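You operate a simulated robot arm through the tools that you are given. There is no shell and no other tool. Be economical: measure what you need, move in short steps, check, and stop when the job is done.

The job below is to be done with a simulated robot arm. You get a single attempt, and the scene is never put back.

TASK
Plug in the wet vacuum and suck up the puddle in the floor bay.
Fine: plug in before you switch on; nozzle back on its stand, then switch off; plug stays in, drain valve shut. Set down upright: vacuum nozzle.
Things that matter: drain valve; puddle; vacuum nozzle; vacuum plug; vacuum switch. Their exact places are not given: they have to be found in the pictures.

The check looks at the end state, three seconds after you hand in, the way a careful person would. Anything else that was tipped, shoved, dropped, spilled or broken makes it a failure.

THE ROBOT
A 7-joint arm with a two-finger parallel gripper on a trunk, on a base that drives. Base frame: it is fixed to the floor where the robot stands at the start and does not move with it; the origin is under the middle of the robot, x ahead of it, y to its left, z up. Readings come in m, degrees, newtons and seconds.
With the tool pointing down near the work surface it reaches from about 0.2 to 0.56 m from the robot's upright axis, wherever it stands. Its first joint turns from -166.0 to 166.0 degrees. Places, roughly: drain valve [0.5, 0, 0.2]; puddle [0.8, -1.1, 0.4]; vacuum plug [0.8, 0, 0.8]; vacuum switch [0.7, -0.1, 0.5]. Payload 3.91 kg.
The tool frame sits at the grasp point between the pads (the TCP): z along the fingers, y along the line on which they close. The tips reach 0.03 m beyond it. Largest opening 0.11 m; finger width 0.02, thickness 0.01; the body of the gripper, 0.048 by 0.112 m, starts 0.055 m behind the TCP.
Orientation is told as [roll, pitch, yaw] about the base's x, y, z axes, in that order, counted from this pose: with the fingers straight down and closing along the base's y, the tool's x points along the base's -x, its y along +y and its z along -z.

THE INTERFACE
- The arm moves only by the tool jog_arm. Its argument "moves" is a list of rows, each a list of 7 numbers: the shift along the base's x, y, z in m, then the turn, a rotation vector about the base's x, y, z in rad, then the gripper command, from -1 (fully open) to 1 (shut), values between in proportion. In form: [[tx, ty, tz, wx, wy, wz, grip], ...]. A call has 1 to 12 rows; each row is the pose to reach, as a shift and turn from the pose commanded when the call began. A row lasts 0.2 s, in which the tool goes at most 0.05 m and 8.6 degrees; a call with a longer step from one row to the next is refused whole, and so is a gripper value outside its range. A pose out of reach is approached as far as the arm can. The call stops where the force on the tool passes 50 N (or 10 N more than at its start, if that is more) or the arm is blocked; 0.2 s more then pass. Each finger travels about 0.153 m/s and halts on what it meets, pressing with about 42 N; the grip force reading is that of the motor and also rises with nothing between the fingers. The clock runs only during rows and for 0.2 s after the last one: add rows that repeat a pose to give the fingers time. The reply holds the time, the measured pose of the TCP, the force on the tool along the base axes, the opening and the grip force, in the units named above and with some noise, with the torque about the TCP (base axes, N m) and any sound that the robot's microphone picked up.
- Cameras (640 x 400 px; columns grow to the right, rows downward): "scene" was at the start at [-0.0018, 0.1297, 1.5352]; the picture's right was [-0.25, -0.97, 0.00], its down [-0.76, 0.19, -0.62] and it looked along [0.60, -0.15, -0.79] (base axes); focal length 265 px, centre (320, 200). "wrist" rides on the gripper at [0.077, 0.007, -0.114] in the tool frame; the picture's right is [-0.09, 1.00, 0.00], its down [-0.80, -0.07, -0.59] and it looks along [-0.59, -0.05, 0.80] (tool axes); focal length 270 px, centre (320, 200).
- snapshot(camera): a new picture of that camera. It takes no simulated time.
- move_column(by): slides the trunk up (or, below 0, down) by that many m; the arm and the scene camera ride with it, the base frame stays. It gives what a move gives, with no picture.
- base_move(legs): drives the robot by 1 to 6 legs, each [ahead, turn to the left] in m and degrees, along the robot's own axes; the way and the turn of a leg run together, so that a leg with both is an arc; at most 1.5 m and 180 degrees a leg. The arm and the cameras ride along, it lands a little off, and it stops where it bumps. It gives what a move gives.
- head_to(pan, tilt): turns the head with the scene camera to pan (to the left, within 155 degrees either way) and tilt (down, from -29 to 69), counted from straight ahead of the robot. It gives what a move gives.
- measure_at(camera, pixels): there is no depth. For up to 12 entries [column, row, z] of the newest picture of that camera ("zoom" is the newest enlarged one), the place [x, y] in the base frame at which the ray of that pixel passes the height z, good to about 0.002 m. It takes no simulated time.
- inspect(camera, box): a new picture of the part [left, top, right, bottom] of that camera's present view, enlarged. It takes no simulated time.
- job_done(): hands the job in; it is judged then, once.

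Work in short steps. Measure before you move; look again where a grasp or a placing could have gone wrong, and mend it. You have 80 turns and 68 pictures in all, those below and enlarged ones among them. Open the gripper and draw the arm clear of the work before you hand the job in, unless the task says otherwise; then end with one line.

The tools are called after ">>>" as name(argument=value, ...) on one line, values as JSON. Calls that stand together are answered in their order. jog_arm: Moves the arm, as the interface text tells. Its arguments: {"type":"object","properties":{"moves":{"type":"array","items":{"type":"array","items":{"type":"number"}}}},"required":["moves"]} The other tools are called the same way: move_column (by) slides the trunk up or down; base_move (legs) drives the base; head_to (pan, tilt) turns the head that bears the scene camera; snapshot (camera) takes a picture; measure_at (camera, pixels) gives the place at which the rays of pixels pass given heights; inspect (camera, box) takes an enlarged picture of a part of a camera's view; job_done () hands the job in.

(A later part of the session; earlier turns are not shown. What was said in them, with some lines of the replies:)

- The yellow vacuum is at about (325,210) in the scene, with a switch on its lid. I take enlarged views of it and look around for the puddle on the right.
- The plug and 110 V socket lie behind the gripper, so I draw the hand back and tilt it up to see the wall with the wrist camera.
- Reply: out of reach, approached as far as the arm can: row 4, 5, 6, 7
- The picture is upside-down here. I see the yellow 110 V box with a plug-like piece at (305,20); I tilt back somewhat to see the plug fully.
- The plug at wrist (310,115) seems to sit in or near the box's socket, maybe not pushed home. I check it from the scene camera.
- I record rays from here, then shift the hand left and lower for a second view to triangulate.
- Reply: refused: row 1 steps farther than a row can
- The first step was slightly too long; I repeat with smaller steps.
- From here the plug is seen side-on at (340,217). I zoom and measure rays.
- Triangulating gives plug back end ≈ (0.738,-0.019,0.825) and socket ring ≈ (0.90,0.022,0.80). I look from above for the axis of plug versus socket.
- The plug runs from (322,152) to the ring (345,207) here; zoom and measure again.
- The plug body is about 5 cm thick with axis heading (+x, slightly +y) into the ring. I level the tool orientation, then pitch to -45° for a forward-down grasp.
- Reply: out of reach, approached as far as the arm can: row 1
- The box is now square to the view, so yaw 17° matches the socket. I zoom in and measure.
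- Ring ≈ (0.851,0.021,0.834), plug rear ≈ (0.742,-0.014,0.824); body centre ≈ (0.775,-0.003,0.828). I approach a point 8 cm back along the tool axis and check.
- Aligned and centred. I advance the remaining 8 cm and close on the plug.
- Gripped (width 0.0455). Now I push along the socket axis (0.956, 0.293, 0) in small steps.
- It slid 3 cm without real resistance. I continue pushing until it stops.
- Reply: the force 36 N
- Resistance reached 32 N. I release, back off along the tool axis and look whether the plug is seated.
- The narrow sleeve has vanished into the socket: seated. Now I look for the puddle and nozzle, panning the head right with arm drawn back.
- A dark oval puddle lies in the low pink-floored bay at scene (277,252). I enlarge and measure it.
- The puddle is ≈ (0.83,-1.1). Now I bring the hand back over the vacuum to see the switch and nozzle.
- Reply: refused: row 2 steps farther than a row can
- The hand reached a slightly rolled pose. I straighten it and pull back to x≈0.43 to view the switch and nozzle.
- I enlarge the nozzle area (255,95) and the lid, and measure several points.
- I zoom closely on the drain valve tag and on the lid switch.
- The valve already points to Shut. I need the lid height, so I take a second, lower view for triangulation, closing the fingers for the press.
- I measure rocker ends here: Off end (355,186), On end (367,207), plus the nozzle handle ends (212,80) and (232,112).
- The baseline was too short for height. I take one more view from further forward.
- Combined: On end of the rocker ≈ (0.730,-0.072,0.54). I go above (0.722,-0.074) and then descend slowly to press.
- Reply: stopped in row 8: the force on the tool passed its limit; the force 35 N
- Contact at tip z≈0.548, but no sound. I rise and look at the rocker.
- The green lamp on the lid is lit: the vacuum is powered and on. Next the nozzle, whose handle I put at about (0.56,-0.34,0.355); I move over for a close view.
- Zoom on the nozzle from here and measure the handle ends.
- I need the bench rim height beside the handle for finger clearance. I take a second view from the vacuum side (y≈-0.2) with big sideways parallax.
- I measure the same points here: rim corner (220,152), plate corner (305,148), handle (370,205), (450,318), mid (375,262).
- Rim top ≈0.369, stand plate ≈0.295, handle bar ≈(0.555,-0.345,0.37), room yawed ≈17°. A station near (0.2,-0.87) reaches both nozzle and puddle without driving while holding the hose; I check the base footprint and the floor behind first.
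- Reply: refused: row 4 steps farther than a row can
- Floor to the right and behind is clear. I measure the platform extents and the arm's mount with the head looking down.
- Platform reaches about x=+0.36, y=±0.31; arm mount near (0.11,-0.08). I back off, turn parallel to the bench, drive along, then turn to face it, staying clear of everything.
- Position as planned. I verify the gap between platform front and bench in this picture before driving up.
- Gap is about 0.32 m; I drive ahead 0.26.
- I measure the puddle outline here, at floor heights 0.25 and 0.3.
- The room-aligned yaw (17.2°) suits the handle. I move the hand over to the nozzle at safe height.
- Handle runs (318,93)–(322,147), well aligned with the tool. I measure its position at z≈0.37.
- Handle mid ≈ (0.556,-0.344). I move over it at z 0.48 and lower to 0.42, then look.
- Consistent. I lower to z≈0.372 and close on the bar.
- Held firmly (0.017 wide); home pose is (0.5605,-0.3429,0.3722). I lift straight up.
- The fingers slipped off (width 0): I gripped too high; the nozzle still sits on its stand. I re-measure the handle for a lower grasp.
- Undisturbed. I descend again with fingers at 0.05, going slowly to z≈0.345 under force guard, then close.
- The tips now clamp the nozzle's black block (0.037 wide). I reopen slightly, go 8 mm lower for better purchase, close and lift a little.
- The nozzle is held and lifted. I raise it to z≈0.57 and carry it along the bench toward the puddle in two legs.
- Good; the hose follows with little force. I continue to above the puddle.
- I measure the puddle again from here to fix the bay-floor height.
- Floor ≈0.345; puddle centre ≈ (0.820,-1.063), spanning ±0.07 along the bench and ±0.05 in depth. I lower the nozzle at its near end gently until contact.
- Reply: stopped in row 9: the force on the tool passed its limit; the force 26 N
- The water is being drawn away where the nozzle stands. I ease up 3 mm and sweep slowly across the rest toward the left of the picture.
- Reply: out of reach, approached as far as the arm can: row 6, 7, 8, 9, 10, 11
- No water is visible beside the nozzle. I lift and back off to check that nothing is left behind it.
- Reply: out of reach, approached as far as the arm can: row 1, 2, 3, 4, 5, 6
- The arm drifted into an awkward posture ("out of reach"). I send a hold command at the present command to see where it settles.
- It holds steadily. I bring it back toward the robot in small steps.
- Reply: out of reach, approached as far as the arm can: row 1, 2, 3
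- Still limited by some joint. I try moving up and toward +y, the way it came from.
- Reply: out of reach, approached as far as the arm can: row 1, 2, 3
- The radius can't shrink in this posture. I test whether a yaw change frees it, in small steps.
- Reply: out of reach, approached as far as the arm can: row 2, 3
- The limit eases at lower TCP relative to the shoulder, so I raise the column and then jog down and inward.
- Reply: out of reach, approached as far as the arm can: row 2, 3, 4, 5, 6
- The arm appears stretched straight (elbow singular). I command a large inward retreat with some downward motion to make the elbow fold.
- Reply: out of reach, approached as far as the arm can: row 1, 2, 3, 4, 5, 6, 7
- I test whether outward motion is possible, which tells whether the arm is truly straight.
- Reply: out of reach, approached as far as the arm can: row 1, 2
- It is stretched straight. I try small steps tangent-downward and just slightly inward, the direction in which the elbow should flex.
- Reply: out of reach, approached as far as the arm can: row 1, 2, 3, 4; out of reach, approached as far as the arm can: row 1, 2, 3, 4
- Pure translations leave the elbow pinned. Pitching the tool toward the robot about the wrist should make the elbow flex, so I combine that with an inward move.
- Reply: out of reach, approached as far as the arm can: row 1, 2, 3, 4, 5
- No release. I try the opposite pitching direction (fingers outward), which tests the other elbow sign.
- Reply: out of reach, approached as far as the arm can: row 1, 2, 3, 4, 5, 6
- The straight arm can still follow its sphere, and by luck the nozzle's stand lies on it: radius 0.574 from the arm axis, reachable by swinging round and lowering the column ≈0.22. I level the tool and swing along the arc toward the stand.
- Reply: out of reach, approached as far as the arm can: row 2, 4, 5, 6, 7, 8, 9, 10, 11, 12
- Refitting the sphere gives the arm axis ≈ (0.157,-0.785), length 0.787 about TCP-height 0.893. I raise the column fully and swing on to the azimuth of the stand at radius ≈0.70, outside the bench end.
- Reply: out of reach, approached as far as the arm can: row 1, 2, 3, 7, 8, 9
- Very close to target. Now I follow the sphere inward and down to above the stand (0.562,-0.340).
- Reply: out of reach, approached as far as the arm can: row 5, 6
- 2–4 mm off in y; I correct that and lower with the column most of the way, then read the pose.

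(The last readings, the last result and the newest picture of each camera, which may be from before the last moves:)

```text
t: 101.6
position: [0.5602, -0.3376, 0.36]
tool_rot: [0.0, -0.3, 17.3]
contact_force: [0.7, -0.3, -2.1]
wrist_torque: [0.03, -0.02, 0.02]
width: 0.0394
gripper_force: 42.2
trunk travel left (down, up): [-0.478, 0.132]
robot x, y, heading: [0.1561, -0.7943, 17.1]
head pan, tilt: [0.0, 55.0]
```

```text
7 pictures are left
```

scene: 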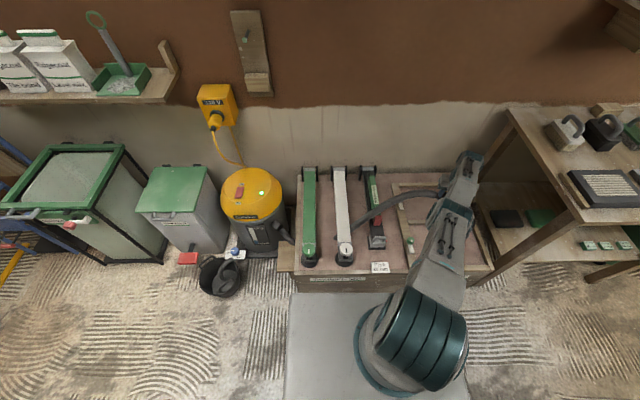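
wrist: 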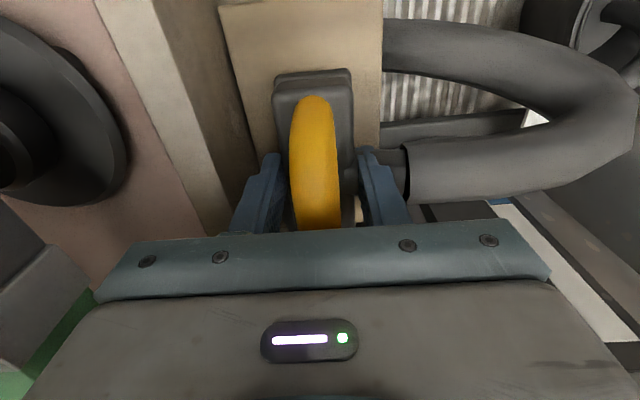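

Aligned over the plate. I lower the last 18 mm by column, then open the fingers slightly and check.

>>> move_column(by=-0.018)

>>> jog_arm(moves=[[0, 0, 0, 0, 0, 0, 0.6], [0, 0, 0, 0, 0, 0, 0.1], [0, 0, 0, 0, 0, 0, 0.1]])

>>> move_column(by=0.15)

>>> snapshot(camera="wrist")

```text
t: 102.2
position: [0.5615, -0.3375, 0.3419]
tool_rot: [0.0, -0.3, 17.1]
contact_force: [0.0, 0.9, 0.2]
wrist_torque: [0.04, -0.15, 0.01]
width: 0.0393
gripper_force: 42.0
trunk travel left (down, up): [-0.46, 0.15]
robot x, y, heading: [0.1535, -0.7961, 16.8]
head pan, tilt: [0.0, 55.0]
```

```text
t: 103.0
position: [0.5622, -0.3377, 0.342]
tool_rot: [0.1, -0.3, 17.1]
contact_force: [0.0, 0.4, 1.1]
wrist_torque: [0.0, -0.02, -0.01]
width: 0.0495
gripper_force: 0.2
trunk travel left (down, up): [-0.46, 0.15]
robot x, y, heading: [0.1544, -0.7928, 16.9]
head pan, tilt: [0.0, 55.0]
```

```text
t: 104.8
position: [0.5618, -0.3377, 0.4907]
tool_rot: [0.1, -0.2, 17.2]
contact_force: [-0.3, 0.0, 0.1]
wrist_torque: [-0.01, 0.01, 0.01]
width: 0.0496
gripper_force: 0.0
trunk travel left (down, up): [-0.61, 0.0]
robot x, y, heading: [0.1514, -0.7913, 16.8]
head pan, tilt: [0.0, 55.0]
```

```text
6 pictures are left
```

wrist: 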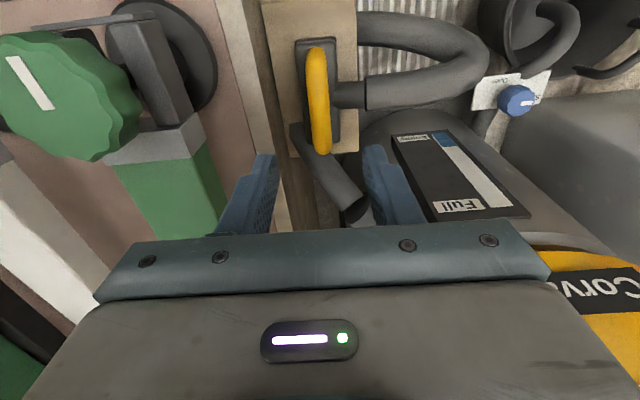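

The nozzle stands upright on its plate again. Next I raise the hand and bring it in front of the robot for driving back to the switch.

>>> jog_arm(moves=[[0, 0, 0.045, 0, 0, 0, 0.5], [0, 0, 0.09, 0, 0, 0, 1], [0, 0, 0.135, 0, 0, 0, 1], [0, 0, 0.18, 0, 0, 0, 1], [0.008, -0.045, 0.2, 0, 0, 0, 1], [0.016, -0.09, 0.21, 0, 0, 0, 1], [0.02, -0.137, 0.21, 0, 0, 0, 1], [0.024, -0.184, 0.21, 0, 0, 0, 1], [0.028, -0.231, 0.21, 0, 0, 0, 1], [0.032, -0.278, 0.21, 0, 0, 0, 1], [0.036, -0.325, 0.21, 0, 0, 0, 1], [0.04, -0.37, 0.21, 0, 0, 0, 1]])

```text
t: 107.4
position: [0.6028, -0.7062, 0.7017]
tool_rot: [0.2, -0.3, 17.2]
contact_force: [-0.7, 0.9, -0.1]
wrist_torque: [0.01, 0.02, -0.01]
width: 0.0
gripper_force: 37.8
trunk travel left (down, up): [-0.61, 0.0]
robot x, y, heading: [0.1549, -0.792, 17.2]
head pan, tilt: [0.0, 55.0]
```

The arm folds normally again. I retrace the drive to the earlier station in front of the vacuum.

>>> base_move(legs=[[-0.26, 0], [0, -90], [-0.85, 0], [0, 73], [0.31, 0]])

>>> snapshot(camera="wrist")

```text
t: 122.1
position: [0.42, -0.0644, 0.7039]
tool_rot: [0.1, -0.3, 3.5]
contact_force: [-0.1, 0.7, -0.7]
wrist_torque: [0.01, 0.0, 0.01]
width: 0.0001
gripper_force: 37.8
trunk travel left (down, up): [-0.61, 0.0]
robot x, y, heading: [-0.0364, -0.0471, 3.5]
head pan, tilt: [0.0, 55.0]
```

```text
5 pictures are left
```

wrist: 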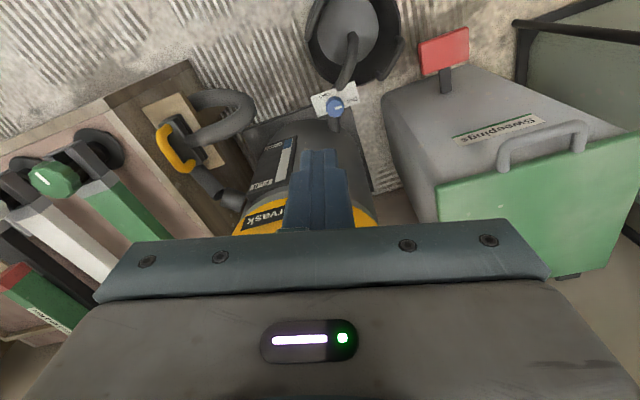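

Base is at (-0.036,-0.047). I raise the closed hand, lower the column for reach, and come over the Off end of the rocker (0.680,-0.085).

>>> jog_arm(moves=[[0.02, -0.004, 0.04, 0, 0, 0, 1], [0.04, -0.008, 0.08, 0, 0, -0.02, 1], [0.06, -0.012, 0.12, 0, 0, -0.04, 1], [0.09, -0.016, 0.15, 0, 0, -0.06, 1], [0.13, -0.02, 0.176, 0, 0, -0.06, 1], [0.16, -0.02, 0.176, 0, 0, -0.06, 1]])

>>> move_column(by=-0.2)

>>> jog_arm(moves=[[0.04, 0, 0, 0, 0, 0, 1], [0.08, 0, 0, 0, 0, 0, 1], [0.1, 0, 0, 0, 0, 0, 1], [0.1, 0, -0.04, 0, 0, 0, 1]])

```text
t: 123.5
position: [0.579, -0.0791, 0.8779]
tool_rot: [0.0, -0.3, 0.1]
contact_force: [0.1, 0.1, -0.4]
wrist_torque: [0.0, 0.0, 0.02]
width: 0.0001
gripper_force: 37.7
trunk travel left (down, up): [-0.61, 0.0]
robot x, y, heading: [-0.0396, -0.044, 3.2]
head pan, tilt: [0.0, 55.0]
```

```text
t: 125.6
position: [0.5782, -0.0811, 0.6765]
tool_rot: [0.1, -0.3, 0.0]
contact_force: [0.4, -1.0, -0.2]
wrist_torque: [0.01, -0.01, 0.02]
width: 0.0
gripper_force: 37.3
trunk travel left (down, up): [-0.41, 0.2]
robot x, y, heading: [-0.0373, -0.0459, 3.3]
head pan, tilt: [0.0, 55.0]
```

```text
t: 126.6
position: [0.6782, -0.082, 0.6396]
tool_rot: [0.1, -0.3, -0.1]
contact_force: [0.0, 0.1, 0.3]
wrist_torque: [0.02, 0.02, 0.03]
width: 0.0001
gripper_force: 38.0
trunk travel left (down, up): [-0.41, 0.2]
robot x, y, heading: [-0.0347, -0.0466, 3.2]
head pan, tilt: [0.0, 55.0]
```

Over the Off end. I press down in 5 mm steps with the force guard, then rise and look.

>>> jog_arm(moves=[[0.002, -0.003, -0.02, 0, 0, 0, 1], [0.002, -0.003, -0.035, 0, 0, 0, 1], [0.002, -0.003, -0.04, 0, 0, 0, 1], [0.002, -0.003, -0.045, 0, 0, 0, 1], [0.002, -0.003, -0.05, 0, 0, 0, 1], [0.002, -0.003, -0.055, 0, 0, 0, 1], [0.002, -0.003, -0.06, 0, 0, 0, 1], [0.002, -0.003, -0.065, 0, 0, 0, 1], [0.002, -0.003, -0.07, 0, 0, 0, 1]])

>>> jog_arm(moves=[[0, 0, 0.045, 0, 0, 0, 1], [-0.02, -0.02, 0.08, 0, 0, 0, 1], [-0.04, -0.04, 0.12, 0, 0, 0, 1], [-0.055, -0.07, 0.15, 0, 0, 0, 1], [-0.07, -0.08, 0.19, 0, 0, 0, 1]])

>>> inspect(camera="wrist", box=[220, 20, 460, 230])

```text
t: 128.6
position: [0.6801, -0.0833, 0.5786]
tool_rot: [0.1, -0.4, 0.0]
contact_force: [-23.1, 0.3, 30.0]
wrist_torque: [0.22, 0.34, 0.16]
width: 0.0
gripper_force: 37.2
trunk travel left (down, up): [-0.41, 0.2]
robot x, y, heading: [-0.0359, -0.0437, 3.4]
head pan, tilt: [0.0, 55.0]
stopped in row 9: the force on the tool passed its limit (the readings are from after the stop); the commanded pose is now the measured one
```

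```text
t: 129.8
position: [0.6123, -0.1646, 0.7637]
tool_rot: [0.1, -0.2, 0.0]
contact_force: [0.1, -0.6, -0.1]
wrist_torque: [0.04, -0.02, 0.04]
width: 0.0
gripper_force: 37.6
trunk travel left (down, up): [-0.41, 0.2]
robot x, y, heading: [-0.038, -0.0462, 3.2]
head pan, tilt: [0.0, 55.0]
```

```text
1.90 times, centred on (340, 125) of wrist
```

zoom: 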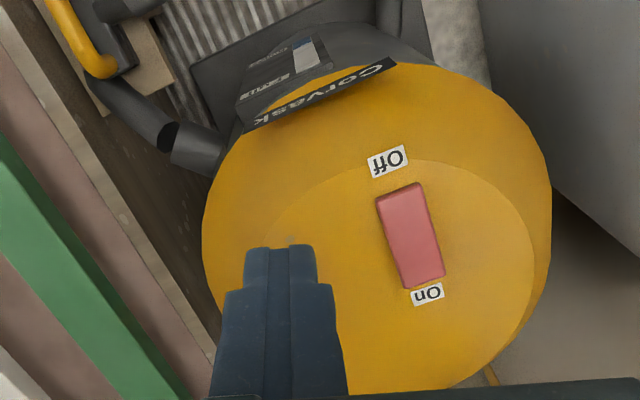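

The lamp is hidden by the fingers. I open the gripper, draw back and look at lid and bay.

>>> jog_arm(moves=[[-0.03, 0.03, 0.02, 0, 0, 0, 0], [-0.06, 0.06, 0.04, 0, 0, 0, -1], [-0.09, 0.09, 0.07, 0, 0, 0, -1], [-0.12, 0.1, 0.1, 0, 0, 0, -1], [-0.15, 0.1, 0.13, 0, 0, 0, -1]])

>>> inspect(camera="wrist", box=[0, 0, 440, 235])

```text
refused: row 3 steps farther than a row can; nothing moved
```

```text
1.45 times, centred on (220, 118) of wrist
```

zoom: 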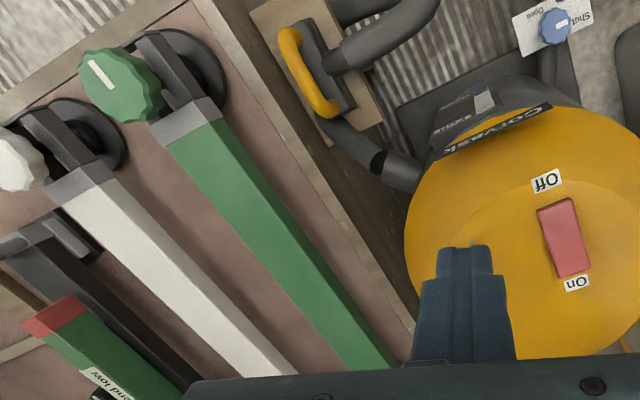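

A step was too long; I repeat with smaller ones.

>>> jog_arm(moves=[[-0.025, 0.025, 0.02, 0, 0, 0, 0], [-0.05, 0.05, 0.04, 0, 0, 0, -1], [-0.075, 0.07, 0.07, 0, 0, 0, -1], [-0.1, 0.085, 0.1, 0, 0, 0, -1], [-0.13, 0.09, 0.13, 0, 0, 0, -1]])

>>> snapshot(camera="wrist")

```text
t: 130.9
position: [0.4813, -0.0754, 0.8921]
tool_rot: [0.1, -0.1, 0.0]
contact_force: [0.3, 0.5, -0.2]
wrist_torque: [-0.05, 0.01, 0.03]
width: 0.1097
gripper_force: 0.0
trunk travel left (down, up): [-0.41, 0.2]
robot x, y, heading: [-0.041, -0.0419, 3.1]
head pan, tilt: [0.0, 55.0]
```

```text
2 pictures are left
5 turns are left
```

wrist: 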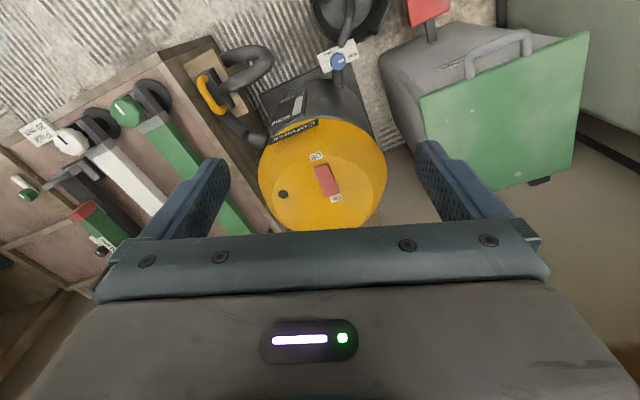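

The lid lamp at (283,194) is dark: switched off; nozzle and valve are as wanted. One last look at the bay with the scene camera.

>>> head_to(pan=-58, tilt=35)

>>> inspect(camera="scene", box=[180, 130, 420, 330])

```text
t: 132.2
position: [0.4805, -0.0772, 0.8919]
tool_rot: [0.2, -0.2, 0.0]
contact_force: [-0.6, -0.2, 0.9]
wrist_torque: [-0.02, 0.0, -0.02]
width: 0.1099
gripper_force: 0.1
trunk travel left (down, up): [-0.41, 0.2]
robot x, y, heading: [-0.0386, -0.0445, 3.4]
head pan, tilt: [-58.0, 35.0]
```

```text
2.00 times, centred on (300, 230) of scene
4 turns are left
```

zoom: 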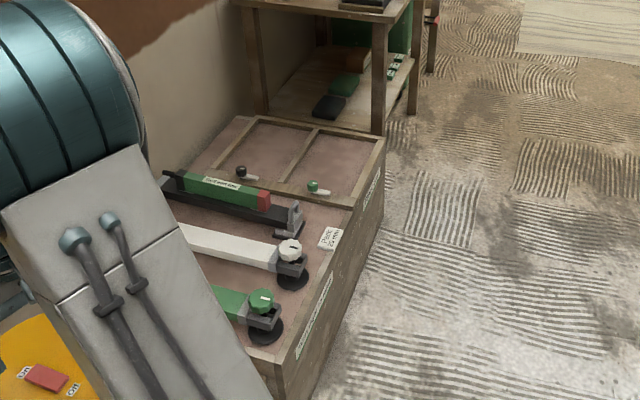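

The bay floor is dry, the lamp is dark, the nozzle is on its stand, the plug is in and the valve is shut. I hand in.

>>> job_done()

```text
The job is handed in.
```

The job is handed in: I plugged in the wet vacuum before switching it on, and sucked up the puddle. The nozzle went back upright on its stand before I switched the vacuum off. The plug is still in and the drain valve shut; the last pictures show a dry bay and a dark vacuum lamp.
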